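You operate a simulated robot arm through the tools that you are given. There is no shell and no other tool. Be economical: measure what you need, move in short steps, check, and stop when the job is done.

You run a simulated robot arm. Do the job below in one go: nothing can be reset, and whatever is moved stays where it is left.

TASK
Put one of the clear bottles from the top of the wooden unit on top of the grey cube five.

It is judged by the outcome, as a careful person would: the job done as asked, and still so three seconds after it is handed in. It fails if anything else is knocked over, pushed out of place, dropped, spilled or broken.

THE ROBOT
A 6-joint arm with a two-finger parallel gripper, fixed in place. Base frame: the origin is at the foot of the arm, x ahead of it, y to its left, z up; the work surface is at about z = 0. Readings come in m, rad, newtons and seconds.
With the tool pointing down near the work surface it reaches from about 0.16 to 0.42 m from the base axis. Its first joint turns from -1.152 to 1.152 rad. Payload 1.57 kg.
Tool frame: the origin (TCP) lies between the finger pads and is the grasp point; the fingertips stand 0.03 m ahead of it; z points along the fingers, y is the line along which they close. The gripper opens to 0.08 m. The fingers are 0.017 m wide and 0.012 m thick; the gripper's body (0.04 by 0.082 m) begins 0.08 m behind the TCP.
Orientation is that of the tool frame in the base frame, as a unit quaternion [x, y, z, w]. With the fingers straight down and closing along the base's y, the tool's x points along the base's -x, its y along +y and its z along -z.

THE INTERFACE
- The arm moves only by the tool jog_arm. Its argument "rows" is text: rows parted by semicolons, each of 7 numbers parted by spaces: the shift along the tool's x, y, z in m, then the turn, a rotation vector about the tool's x, y, z in rad, then the opening, from 0 (shut) to 1 (fully open). In form: tx ty tz ax ay az fingers; .... A call has 1 to 10 rows; each row shifts and turns the commanded pose from where the row before left it, along the tool's axes as they then stand. Each row takes 0.2 s and may step no farther than 0.05 m and 0.15 rad from the row before; otherwise, or with a gripper value out of range, the whole call is refused. A pose out of reach is approached as far as the arm can. The call stops where the force on the tool passes 40 N (or 10 N more than at its start, if that is more) or the arm is blocked; 0.2 s more then pass. The fingers move at their own pace (about 0.153 m/s each) and stop on an object; they squeeze with about 28 N. The grip force told is the motor's: it shows also when the fingers shut on nothing. Time passes only in rows, and 0.2 s behind the last, so rows that do not move let the fingers close. The reply holds the time, the measured pose of the TCP, the force on the tool along the base axes, the opening and the grip force, in the units named above and with some noise, and new pictures: "views" is both (left out), scene, wrist or none.
- Cameras (640 x 400 px; columns grow to the right, rows downward): "scene" is fixed at [0.0675, -0.3474, 0.4157]; the picture's right is [0.62, -0.78, 0.00], its down [-0.50, -0.40, -0.77] and it looks along [0.60, 0.48, -0.64] (base axes); focal length 225 px, centre (320, 200). "wrist" rides on the gripper at [-0.032, 0, -0.078] in the tool frame; the picture's right is [0.00, -1.00, 0.00], its down [0.97, 0.00, -0.24] and it looks along [0.24, 0.00, 0.97] (tool axes); focal length 218 px, centre (320, 200). There is no depth. A picture from a camera that has moved, and an enlarged one, comes with that camera's place and axes in the base frame and with its lens.
- enlarge(camera, box): a new picture of the part [left, top, right, bottom] of that camera's present view, enlarged. The clock stands still meanwhile.
- finish_job(): hands the job in; it is judged then, once.

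Work in short steps. Places have to be worked out from the pictures, the camera data and where the tool is seen: move nearer, look again, correct. Check each grasp and each placing, and mend what went wrong. You have 90 turns and 150 pictures in all, those below and enlarged ones among them. Open the gripper and draw the arm clear of the work before you hand the job in, unless the task says otherwise; then end with one line.

The tools are called by a JSON object that holds its "name" and its "arguments". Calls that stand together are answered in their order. jog_arm: Moves the arm, as the interface text tells. Its arguments: {"type":"object","properties":{"rows":{"type":"string"},"views":{"type":"string","enum":["both","scene","wrist","none"]}},"required":["rows"]} The other tools are called the same way: enlarge (camera, box) takes an enlarged picture of a part of a camera's view; finish_job () hands the job in.

At the start:

```text
t: 0.0
position: [0.2251, -0.1482, 0.2488]
ee_rot: [0.0, 1.0, 0.0, 0.0]
contact_force: [0.6, -0.6, 0.8]
grip_width: 0.0801
finger_force: 0.1
```

scene: 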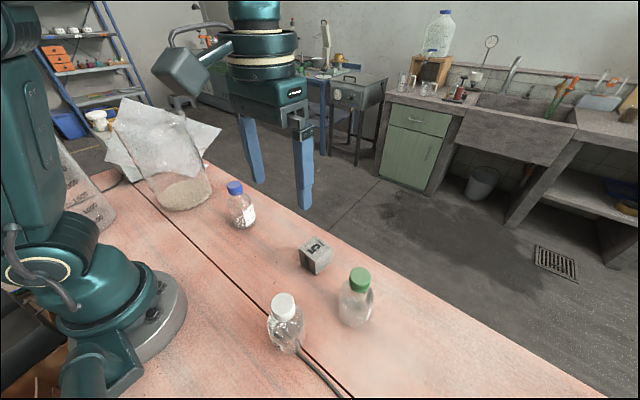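
wrist: 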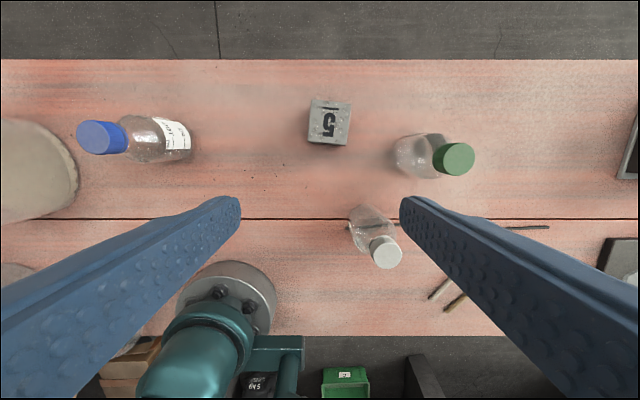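

The table holds three bottles (blue, white and green caps), with cube 5 at about (0.29, -0.16). I'll enlarge the views to see the bottles' details.

{"name": "enlarge", "arguments": {"camera": "scene", "box": [220, 170, 420, 390]}}

{"name": "enlarge", "arguments": {"camera": "wrist", "box": [280, 80, 500, 290]}}

{"name": "enlarge", "arguments": {"camera": "scene", "box": [100, 90, 300, 250]}}

```text
1.82 times, centred on (320, 280) of scene
camera zoom: at [0.0675, -0.3474, 0.4157], right [0.62, -0.78, 0.0], down [-0.5, -0.4, -0.77], along [0.6, 0.48, -0.64], focal length 408 px, centre (320, 54)
```

zoom: 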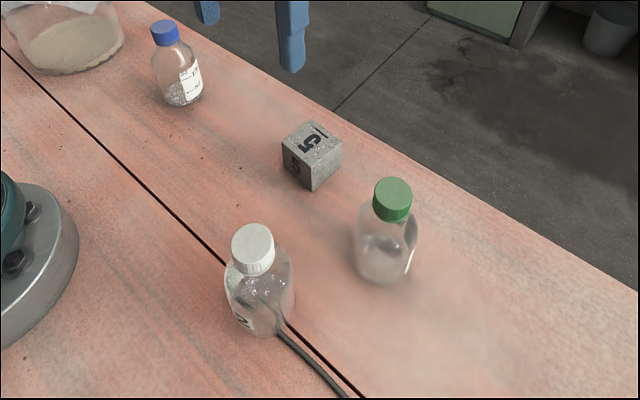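

```text
1.90 times, centred on (390, 185) of wrist
camera zoom: at [0.2567, -0.1476, 0.3282], right [0.0, -1.0, 0.0], down [-0.97, 0.0, 0.24], along [-0.24, 0.0, -0.97], focal length 416 px, centre (187, 229)
```

zoom: 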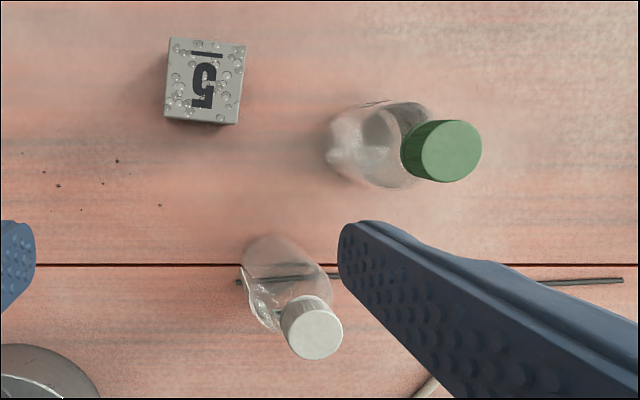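

```text
2.50 times, centred on (200, 170) of scene
camera zoom: at [0.0675, -0.3474, 0.4157], right [0.62, -0.78, 0.0], down [-0.5, -0.4, -0.77], along [0.6, 0.48, -0.64], focal length 562 px, centre (620, 275)
```

zoom: 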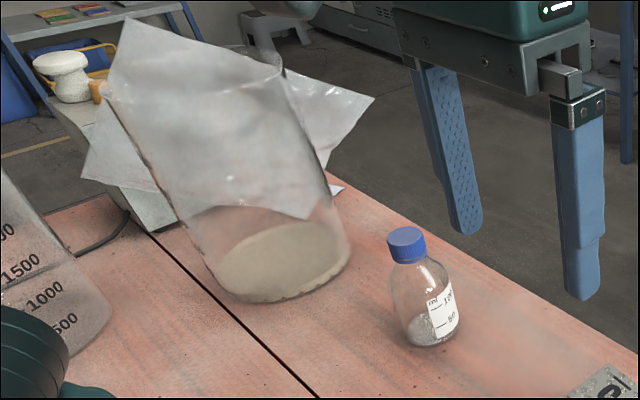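

I judge the green-capped bottle to stand at about (0.245, -0.281), roughly 0.116 m tall with a body about 0.056 m wide. I move above it and look again.

{"name": "jog_arm", "arguments": {"rows": "-0.005 -0.033 0.017 0 0 0 1;-0.005 -0.033 0.017 0 0 0 1;-0.005 -0.033 0.017 0 0 0 1;-0.005 -0.034 0.017 0 0 0 1;0 0 0 0 0 0 1"}}

```text
t: 1.2
position: [0.2451, -0.2835, 0.181]
ee_rot: [0.0, 1.0, 0.0, 0.0]
contact_force: [-0.5, -0.2, 0.0]
grip_width: 0.0798
finger_force: 0.0
camera wrist: at [0.2767, -0.282, 0.2591], right [0.0, -1.0, 0.0], down [-0.97, 0.0, 0.24], along [-0.24, 0.0, -0.97], focal length 218 px, centre (320, 200)
```

scene: 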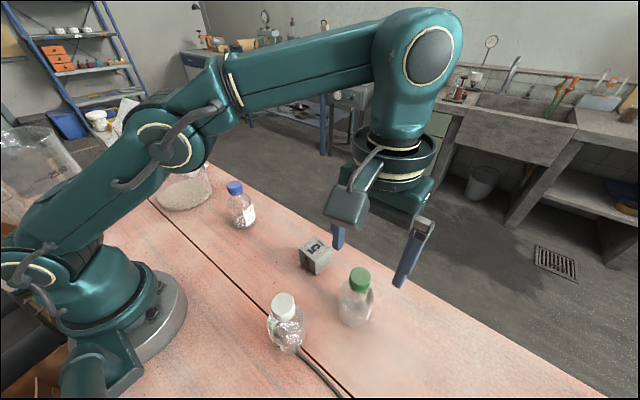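
wrist: 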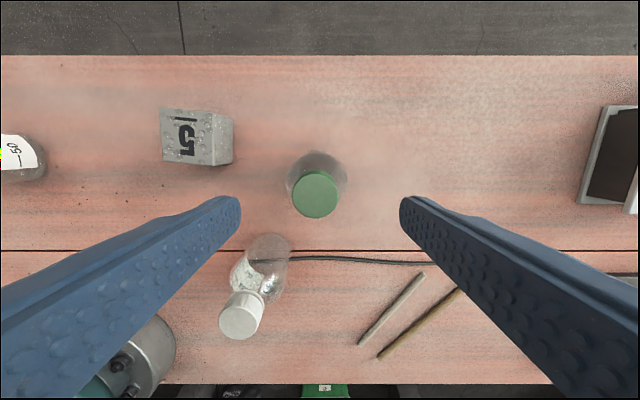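

The cap lies at about (0.245, -0.279), between the fingers. I descend around the body, to TCP z ≈ 0.055.

{"name": "jog_arm", "arguments": {"rows": "0 0.003 0.02 0 0 0 1;0 0 0.025 0 0 0 1;0 0 0.025 0 0 0 1;0 0 0.025 0 0 0 1;0 0 0.02 0 0 0 1;0 0 0.011 0 0 0 1"}}

```text
t: 2.6
position: [0.2471, -0.2799, 0.0556]
ee_rot: [0.0, 1.0, 0.0, 0.0]
contact_force: [-0.5, -0.3, 0.5]
grip_width: 0.0799
finger_force: 0.1
camera wrist: at [0.2778, -0.2785, 0.1336], right [0.0, -1.0, 0.0], down [-0.97, 0.0, 0.24], along [-0.24, 0.0, -0.97], focal length 218 px, centre (320, 200)
```

scene: 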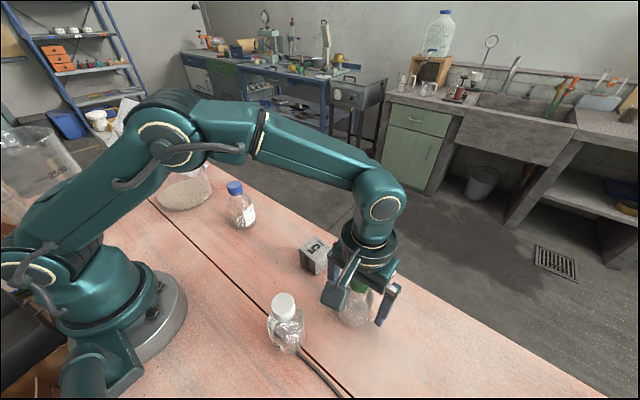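
wrist: 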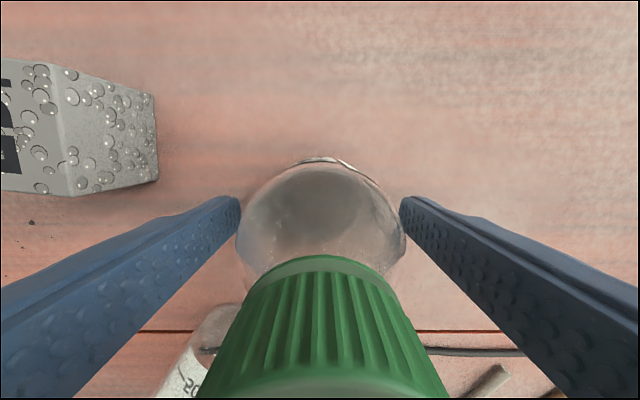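

The fingers straddle the body without touching it. I close gently.

{"name": "jog_arm", "arguments": {"rows": "0 0 0 0 0 0 0.8;0 0 0 0 0 0 0.5;0 0 0 0 0 0 0.5;0 0 0 0 0 0 0.5"}}

```text
t: 3.6
position: [0.2466, -0.2798, 0.055]
ee_rot: [0.0, 1.0, 0.0, 0.001]
contact_force: [0.0, 0.2, 0.0]
grip_width: 0.0546
finger_force: 27.6
camera wrist: at [0.2778, -0.2785, 0.1337], right [0.0, -1.0, 0.0], down [-0.97, 0.0, 0.24], along [-0.24, 0.0, -0.97], focal length 218 px, centre (320, 200)
```

scene: 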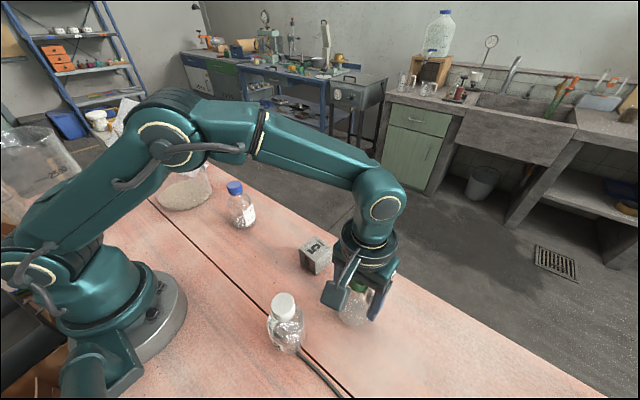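
wrist: 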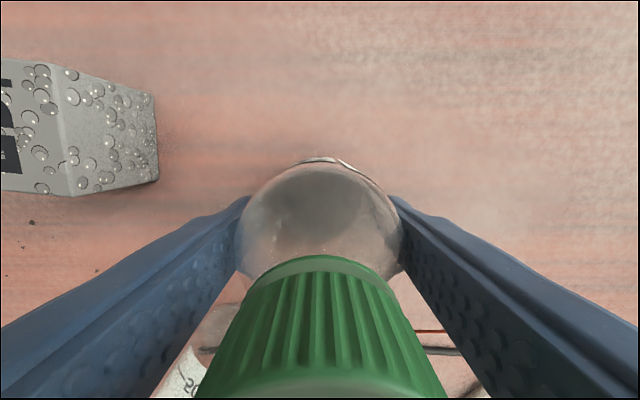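

The grip holds at 0.0546 m width with 27.6 N. I lift straight up by 8 cm.

{"name": "jog_arm", "arguments": {"rows": "0 0 -0.01 0 0 0 0.5;0 0 -0.02 0 0 0 0.5;0 0 -0.02 0 0 0 0.5;0 0 -0.02 0 0 0 0.5;0 0 -0.01 0 0 0 0.5;0 0 0 0 0 0 0.5"}}

```text
t: 5.0
position: [0.2473, -0.278, 0.1364]
ee_rot: [0.0, 1.0, 0.0, 0.0]
contact_force: [0.5, -1.4, -0.1]
grip_width: 0.0399
finger_force: 0.0
camera wrist: at [0.2777, -0.2771, 0.2144], right [0.0, -1.0, 0.0], down [-0.97, 0.0, 0.24], along [-0.24, 0.0, -0.97], focal length 218 px, centre (320, 200)
```

scene: 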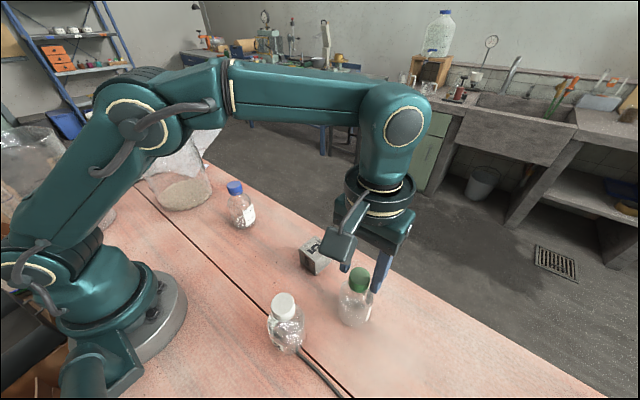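
wrist: 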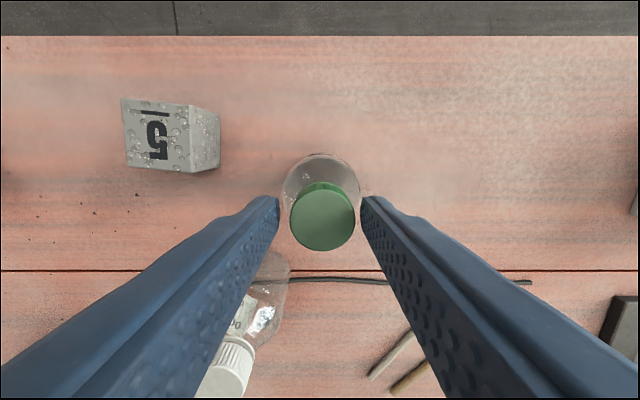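

The bottle slipped out of the grip and stayed standing. I look at its shape closely, to grip the cap or neck instead.

{"name": "enlarge", "arguments": {"camera": "scene", "box": [315, 245, 405, 340]}}

{"name": "enlarge", "arguments": {"camera": "wrist", "box": [240, 130, 400, 270]}}

```text
4.21 times, centred on (360, 292) of scene
camera zoom: at [0.0675, -0.3474, 0.4157], right [0.62, -0.78, 0.0], down [-0.5, -0.4, -0.77], along [0.6, 0.48, -0.64], focal length 946 px, centre (152, -190)
```

zoom: 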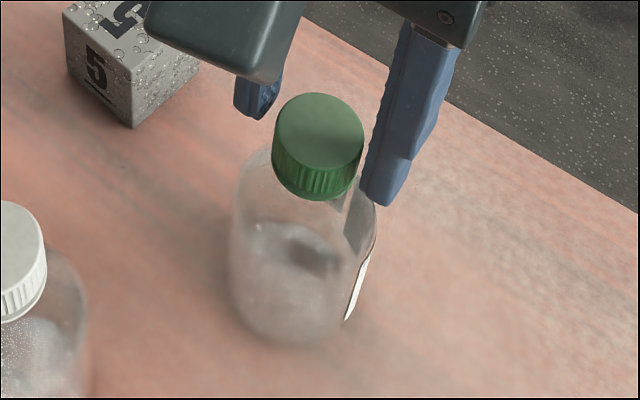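

```text
2.86 times, centred on (320, 200) of wrist
camera zoom: at [0.2777, -0.2771, 0.2144], right [0.0, -1.0, 0.0], down [-0.97, 0.0, 0.24], along [-0.24, 0.0, -0.97], focal length 624 px, centre (320, 200)
```

zoom: 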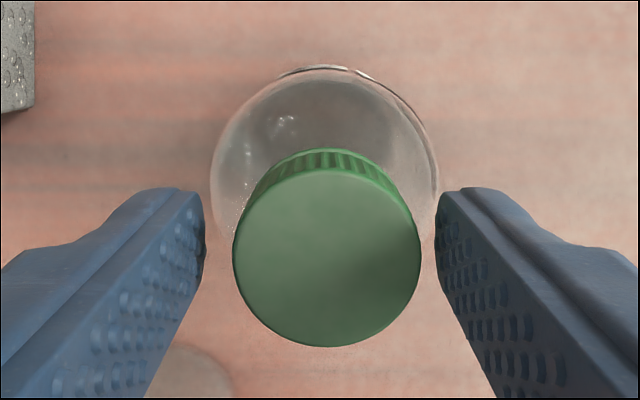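

The body slips, and the cap is about 0.030 m wide, ribbed, at z ≈ 0.095–0.116 and centred at about (0.2435, -0.278). I lower the tips to z ≈ 0.095 and close on the cap with full squeeze.

{"name": "jog_arm", "arguments": {"rows": "0.002 0 0 0 0 0 0.6;0 0 0.006 0 0 0 0.6;0 0 0.006 0 0 0 0.6;0 0 0 0 0 0 0.3;0 0 0 0 0 0 0;0 0 0 0 0 0 0;0 0 0 0 0 0 0"}}

{"name": "enlarge", "arguments": {"camera": "scene", "box": [315, 245, 405, 340]}}

```text
t: 6.6
position: [0.2456, -0.2788, 0.1235]
ee_rot: [0.0, 1.0, -0.001, 0.0]
contact_force: [0.6, -0.6, 0.7]
grip_width: 0.0284
finger_force: 28.2
camera wrist: at [0.2762, -0.2769, 0.2021], right [0.0, -1.0, 0.0], down [-0.97, 0.0, 0.24], along [-0.24, 0.0, -0.97], focal length 218 px, centre (320, 200)
```

scene: 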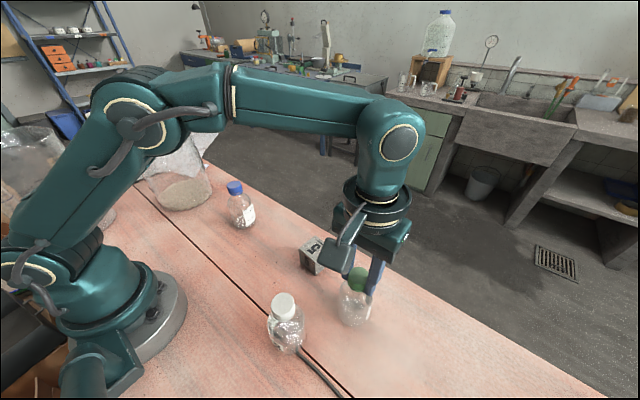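
wrist: 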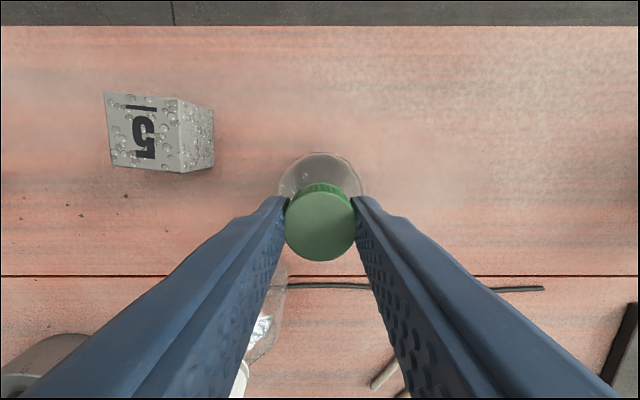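

```text
4.21 times, centred on (360, 292) of scene
camera zoom: at [0.0675, -0.3474, 0.4157], right [0.62, -0.78, 0.0], down [-0.5, -0.4, -0.77], along [0.6, 0.48, -0.64], focal length 946 px, centre (152, -190)
```

zoom: 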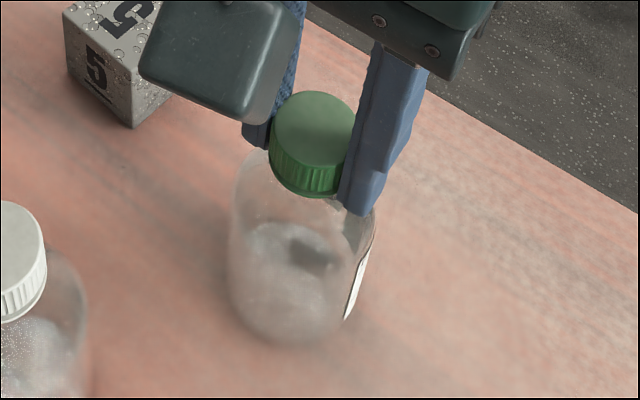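

The cap is held, at 0.0284 m width and 28 N. I lift slowly by 1.5 cm and check.

{"name": "jog_arm", "arguments": {"rows": "0 0 -0.003 0 0 0 0;0 0 -0.004 0 0 0 0;0 0 -0.004 0 0 0 0;0 0 -0.004 0 0 0 0"}}

{"name": "enlarge", "arguments": {"camera": "scene", "box": [315, 245, 405, 340]}}

```text
t: 7.6
position: [0.2441, -0.279, 0.1384]
ee_rot: [-0.001, 1.0, -0.001, 0.001]
contact_force: [-0.6, 1.1, -1.5]
grip_width: 0.0283
finger_force: 27.9
camera wrist: at [0.2752, -0.2768, 0.2163], right [0.0, -1.0, 0.0], down [-0.97, 0.0, 0.24], along [-0.24, 0.0, -0.97], focal length 218 px, centre (320, 200)
```

scene: 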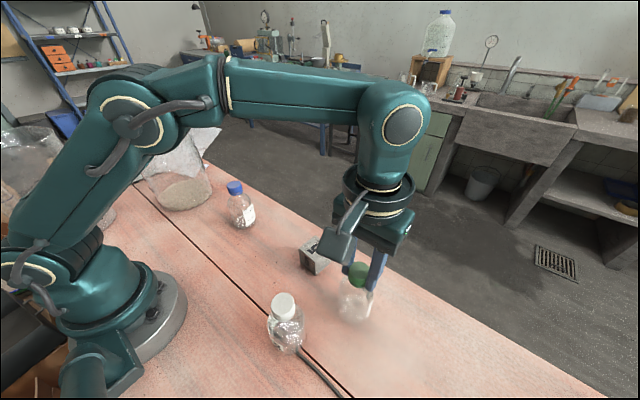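
wrist: 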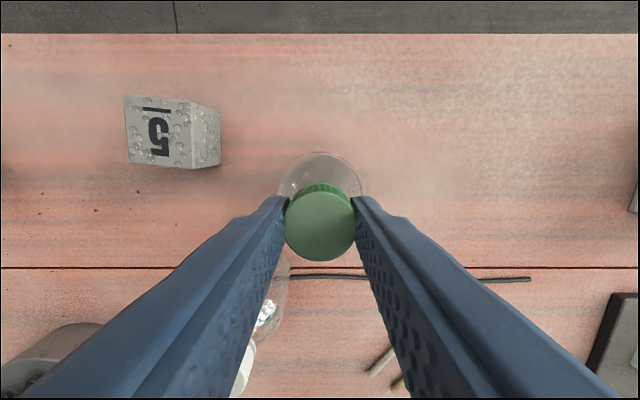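

```text
4.21 times, centred on (360, 292) of scene
camera zoom: at [0.0675, -0.3474, 0.4156], right [0.62, -0.78, 0.0], down [-0.5, -0.4, -0.77], along [0.6, 0.48, -0.64], focal length 946 px, centre (152, -190)
```

zoom: 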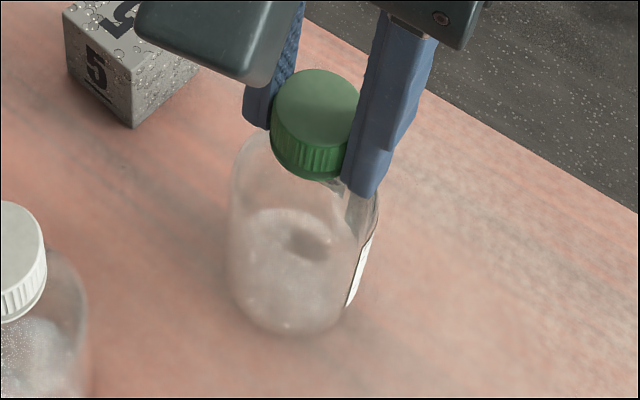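

The bottle rises with the gripper. I lift to about 8 cm of clearance, then measure the cube again.

{"name": "jog_arm", "arguments": {"rows": "0 0 -0.01 0 0 0 0;0 0 -0.015 0 0 0 0;0 0 -0.015 0 0 0 0;0 0 -0.015 0 0 0 0;0 0 -0.01 0 0 0 0;0 0 0 0 0 0 0"}}

{"name": "enlarge", "arguments": {"camera": "scene", "box": [280, 220, 400, 320]}}

{"name": "enlarge", "arguments": {"camera": "wrist", "box": [100, 80, 360, 270]}}

```text
t: 9.0
position: [0.2425, -0.2761, 0.2028]
ee_rot: [0.0, 1.0, 0.0, 0.0]
contact_force: [-0.1, -0.5, -2.1]
grip_width: 0.0286
finger_force: 27.9
camera wrist: at [0.2736, -0.2755, 0.2811], right [0.0, -1.0, 0.0], down [-0.97, 0.0, 0.24], along [-0.24, 0.0, -0.97], focal length 218 px, centre (320, 200)
```

scene: 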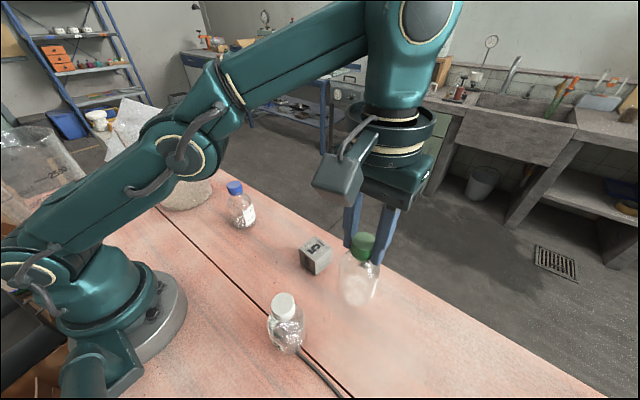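
wrist: 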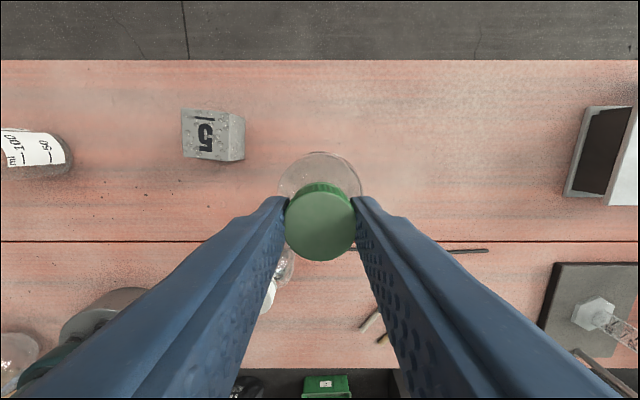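

```text
4.00 times, centred on (340, 270) of scene
camera zoom: at [0.0675, -0.3474, 0.4156], right [0.62, -0.78, 0.0], down [-0.5, -0.4, -0.77], along [0.6, 0.48, -0.64], focal length 899 px, centre (240, -80)
```

zoom: 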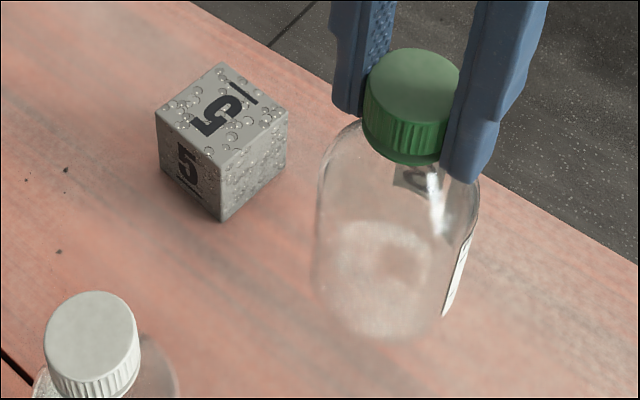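

```text
2.11 times, centred on (230, 175) of wrist
camera zoom: at [0.2736, -0.2755, 0.2811], right [0.0, -1.0, 0.0], down [-0.97, 0.0, 0.24], along [-0.24, 0.0, -0.97], focal length 460 px, centre (510, 253)
```

zoom: 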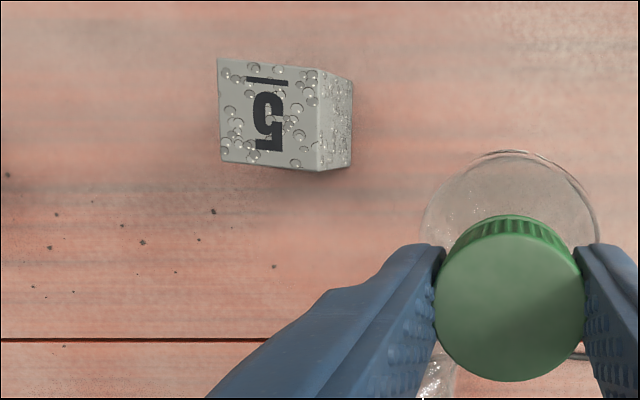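

The cube's edge measures about 0.048 m, with its top centre at about (0.285, -0.160). The bottle hangs upright at (0.2435, -0.2765), so I carry it over the cube.

{"name": "jog_arm", "arguments": {"rows": "-0.003 0.008 0 0 0 0 0;-0.006 0.018 0 0 0 0 0;-0.008 0.022 0 0 0 0 0;-0.008 0.022 0 0 0 0 0;-0.008 0.022 0 0 0 0 0;-0.0055 0.016 0 0 0 0 0;-0.003 0.0085 0 0 0 0 0;0 0 0 0 0 0 0"}}

{"name": "enlarge", "arguments": {"camera": "scene", "box": [260, 190, 380, 290]}}

{"name": "enlarge", "arguments": {"camera": "wrist", "box": [240, 100, 400, 270]}}

```text
t: 10.8
position: [0.2857, -0.1615, 0.2059]
ee_rot: [0.0, 1.0, -0.001, 0.0]
contact_force: [0.9, 0.9, -1.7]
grip_width: 0.0284
finger_force: 28.0
camera wrist: at [0.3165, -0.1602, 0.284], right [0.0, -1.0, 0.0], down [-0.97, 0.0, 0.24], along [-0.24, 0.0, -0.97], focal length 218 px, centre (320, 200)
```

scene: 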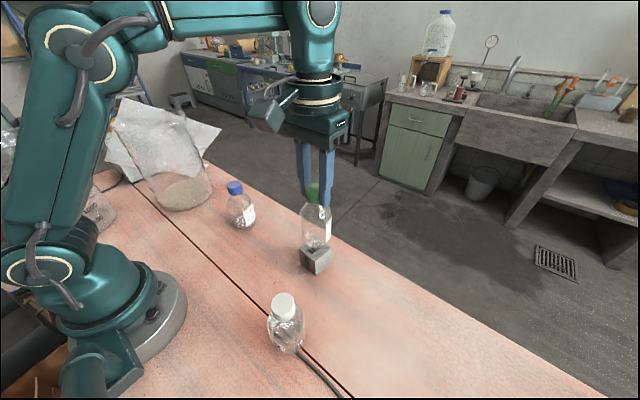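
wrist: 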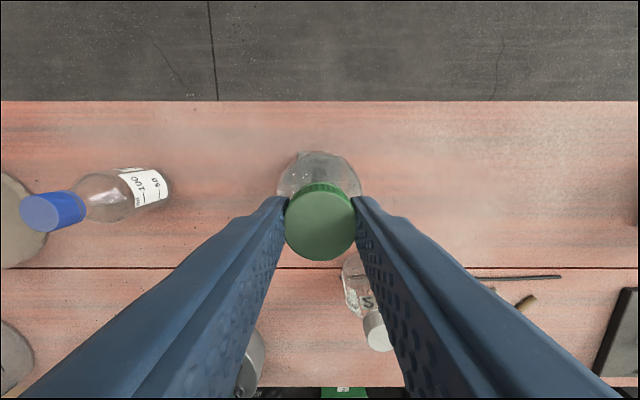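

```text
4.00 times, centred on (320, 240) of scene
camera zoom: at [0.0675, -0.3474, 0.4156], right [0.62, -0.78, 0.0], down [-0.5, -0.4, -0.77], along [0.6, 0.48, -0.64], focal length 899 px, centre (320, 40)
```

zoom: 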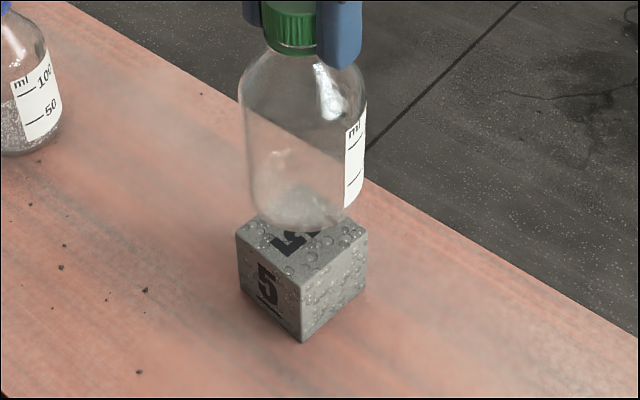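

```text
2.35 times, centred on (320, 185) of wrist
camera zoom: at [0.3165, -0.1602, 0.284], right [0.0, -1.0, 0.0], down [-0.97, 0.0, 0.24], along [-0.24, 0.0, -0.97], focal length 514 px, centre (320, 235)
```

zoom: 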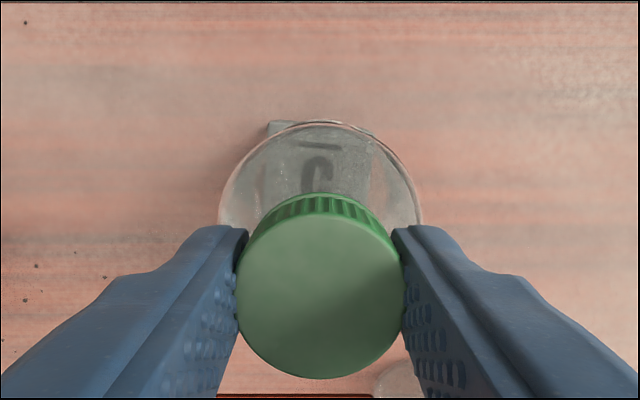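

The bottle is aligned over the cube, with its bottom at about z = 0.081 and the cube top at about 0.048. I lower it 2.6 cm and look.

{"name": "jog_arm", "arguments": {"rows": "0 0 0.005 0 0 0 0;0 0 0.008 0 0 0 0;0 0 0.008 0 0 0 0;0 0 0.005 0 0 0 0;0 0 0 0 0 0 0", "views": "none"}}

{"name": "enlarge", "arguments": {"camera": "scene", "box": [260, 190, 380, 290]}}

```text
t: 12.0
position: [0.284, -0.1627, 0.1776]
ee_rot: [0.0, 1.0, 0.0, 0.0]
contact_force: [-0.3, 0.2, -1.5]
grip_width: 0.0286
finger_force: 28.2
```

```text
4.00 times, centred on (320, 240) of scene
camera zoom: at [0.0675, -0.3474, 0.4156], right [0.62, -0.78, 0.0], down [-0.5, -0.4, -0.77], along [0.6, 0.48, -0.64], focal length 899 px, centre (320, 40)
```

zoom: 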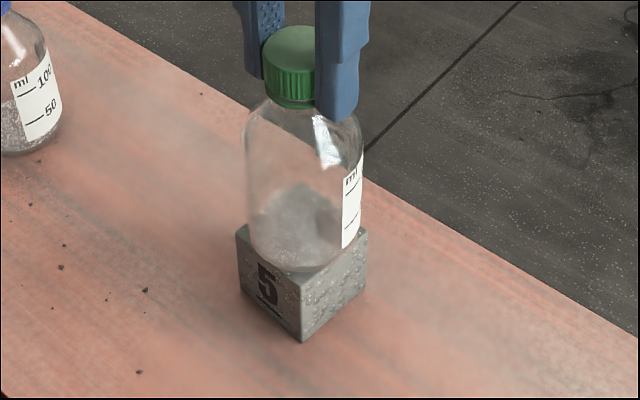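

Close to contact, and well centred. I lower in 2 mm steps, watching the force (about -1.5 N while hanging).

{"name": "jog_arm", "arguments": {"rows": "0 0 0.002 0 0 0 0;0 0 0.002 0 0 0 0;0 0 0 0 0 0 0", "views": "none"}}

```text
t: 12.8
position: [0.2844, -0.161, 0.1735]
ee_rot: [0.0, 1.0, 0.0, 0.0]
contact_force: [0.2, -0.4, -1.1]
grip_width: 0.0285
finger_force: 28.1
```

{"name": "jog_arm", "arguments": {"rows": "0 0 0.001 0 0 0 0;0 0 0.001 0 0 0 0;0 0 0 0 0 0 0", "views": "none"}}

{"name": "enlarge", "arguments": {"camera": "scene", "box": [290, 220, 350, 280]}}

```text
t: 13.6
position: [0.2849, -0.1632, 0.1718]
ee_rot: [0.0, 1.0, 0.0, 0.0]
contact_force: [-1.5, -0.3, 3.9]
grip_width: 0.0285
finger_force: 27.8
```

```text
6.67 times, centred on (320, 250) of scene
camera zoom: at [0.0675, -0.3473, 0.4157], right [0.62, -0.78, 0.0], down [-0.5, -0.4, -0.77], along [0.6, 0.48, -0.64], focal length 1498 px, centre (320, -133)
```

zoom: 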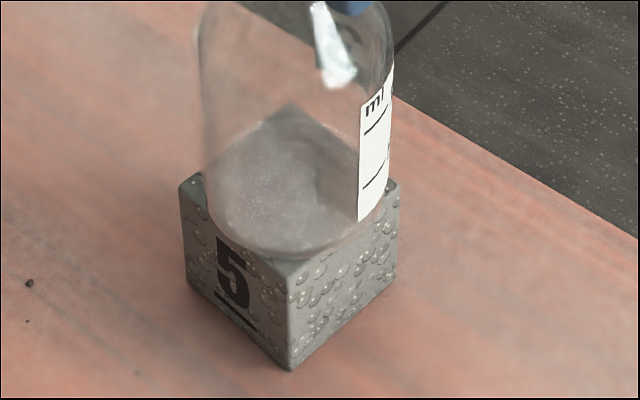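

The force has turned to +3.9 N, so the bottle rests on the cube, centred. I open the fingers in steps and hold still.

{"name": "jog_arm", "arguments": {"rows": "0 0 0 0 0 0 0.38;0 0 0 0 0 0 0.45;0 0 0 0 0 0 0.6;0 0 0 0 0 0 0.75;0 0 0 0 0 0 0.75"}}

```text
t: 14.8
position: [0.2856, -0.1627, 0.1725]
ee_rot: [0.0, 1.0, 0.0, 0.0]
contact_force: [-1.0, 0.5, 0.7]
grip_width: 0.0602
finger_force: 0.0
camera wrist: at [0.3161, -0.1608, 0.2506], right [0.0, -1.0, 0.0], down [-0.97, 0.0, 0.24], along [-0.24, 0.0, -0.97], focal length 218 px, centre (320, 200)
```

scene: 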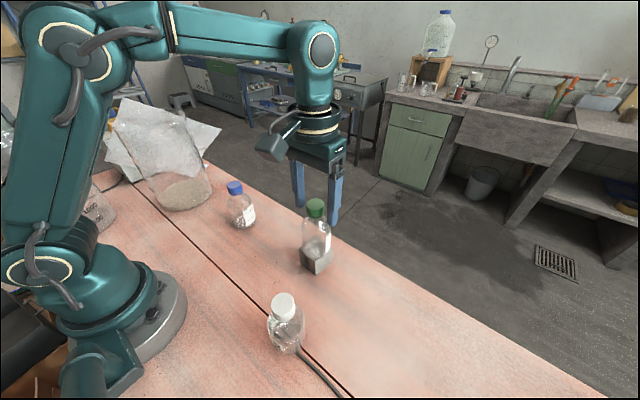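
wrist: 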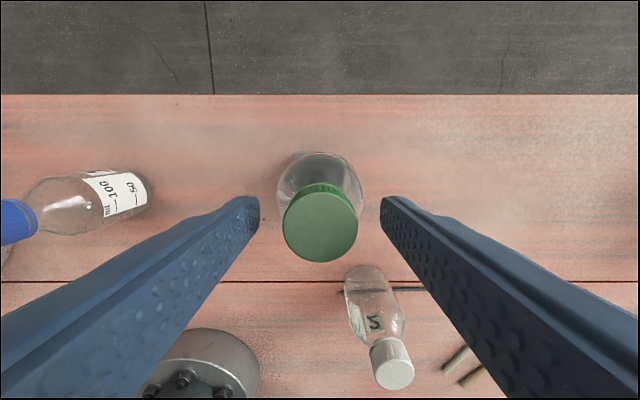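

The bottle stands free on the cube. I withdraw straight up, then back and clear.

{"name": "jog_arm", "arguments": {"rows": "0 0 -0.01 0 0 0 0.75;0 0 -0.02 0 0 0 0.75;0 0 -0.025 0 0 0 0.75;0 0 -0.025 0 0 0 0.8;0.02 0 -0.01 0 0 0 1;0.03 0 0 0 0 0 1;0.03 0 0 0 0 0 1;0 0 0 0 0 0 1"}}

{"name": "enlarge", "arguments": {"camera": "scene", "box": [260, 180, 380, 290]}}

```text
t: 16.6
position: [0.2044, -0.1636, 0.2613]
ee_rot: [-0.001, 1.0, 0.0, 0.001]
contact_force: [0.0, 0.5, 0.0]
grip_width: 0.0799
finger_force: 0.1
camera wrist: at [0.2359, -0.162, 0.3403], right [0.0, -1.0, 0.0], down [-0.97, 0.0, 0.24], along [-0.24, 0.0, -0.97], focal length 218 px, centre (320, 200)
```

scene: 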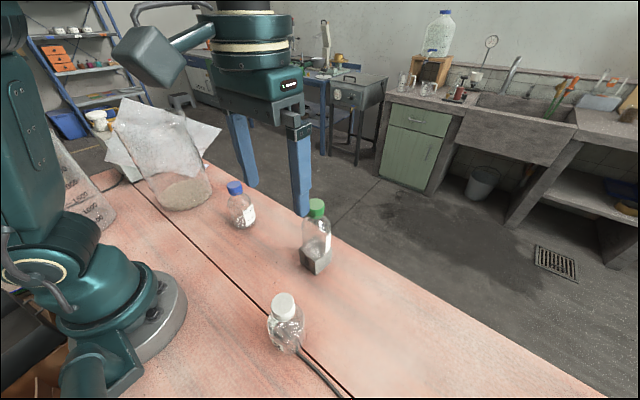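
wrist: 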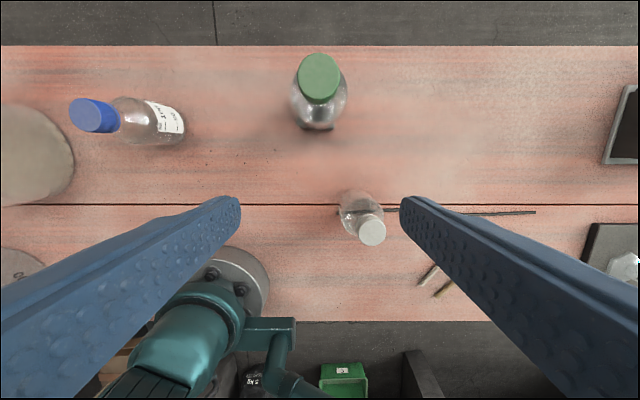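

```text
3.64 times, centred on (320, 235) of scene
camera zoom: at [0.0675, -0.3474, 0.4157], right [0.62, -0.78, 0.0], down [-0.5, -0.4, -0.77], along [0.6, 0.48, -0.64], focal length 817 px, centre (320, 73)
```

zoom: 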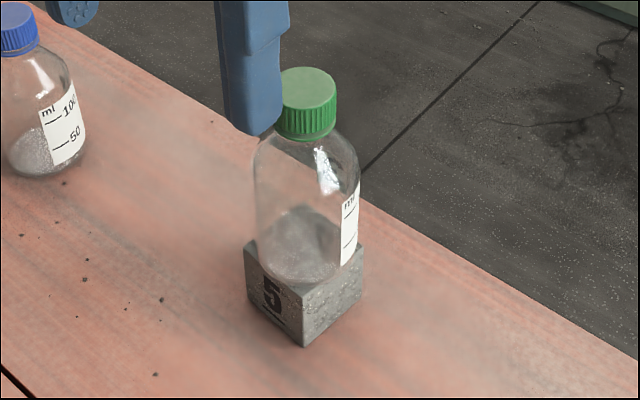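

The bottle stands upright and steady on cube five, nothing else has moved, and the arm is clear with the gripper open. I hand the job in.

{"name": "finish_job", "arguments": {}}

```text
The job is handed in.
```

The clear bottle with the green cap is standing upright on top of grey cube five, and nothing else was moved.
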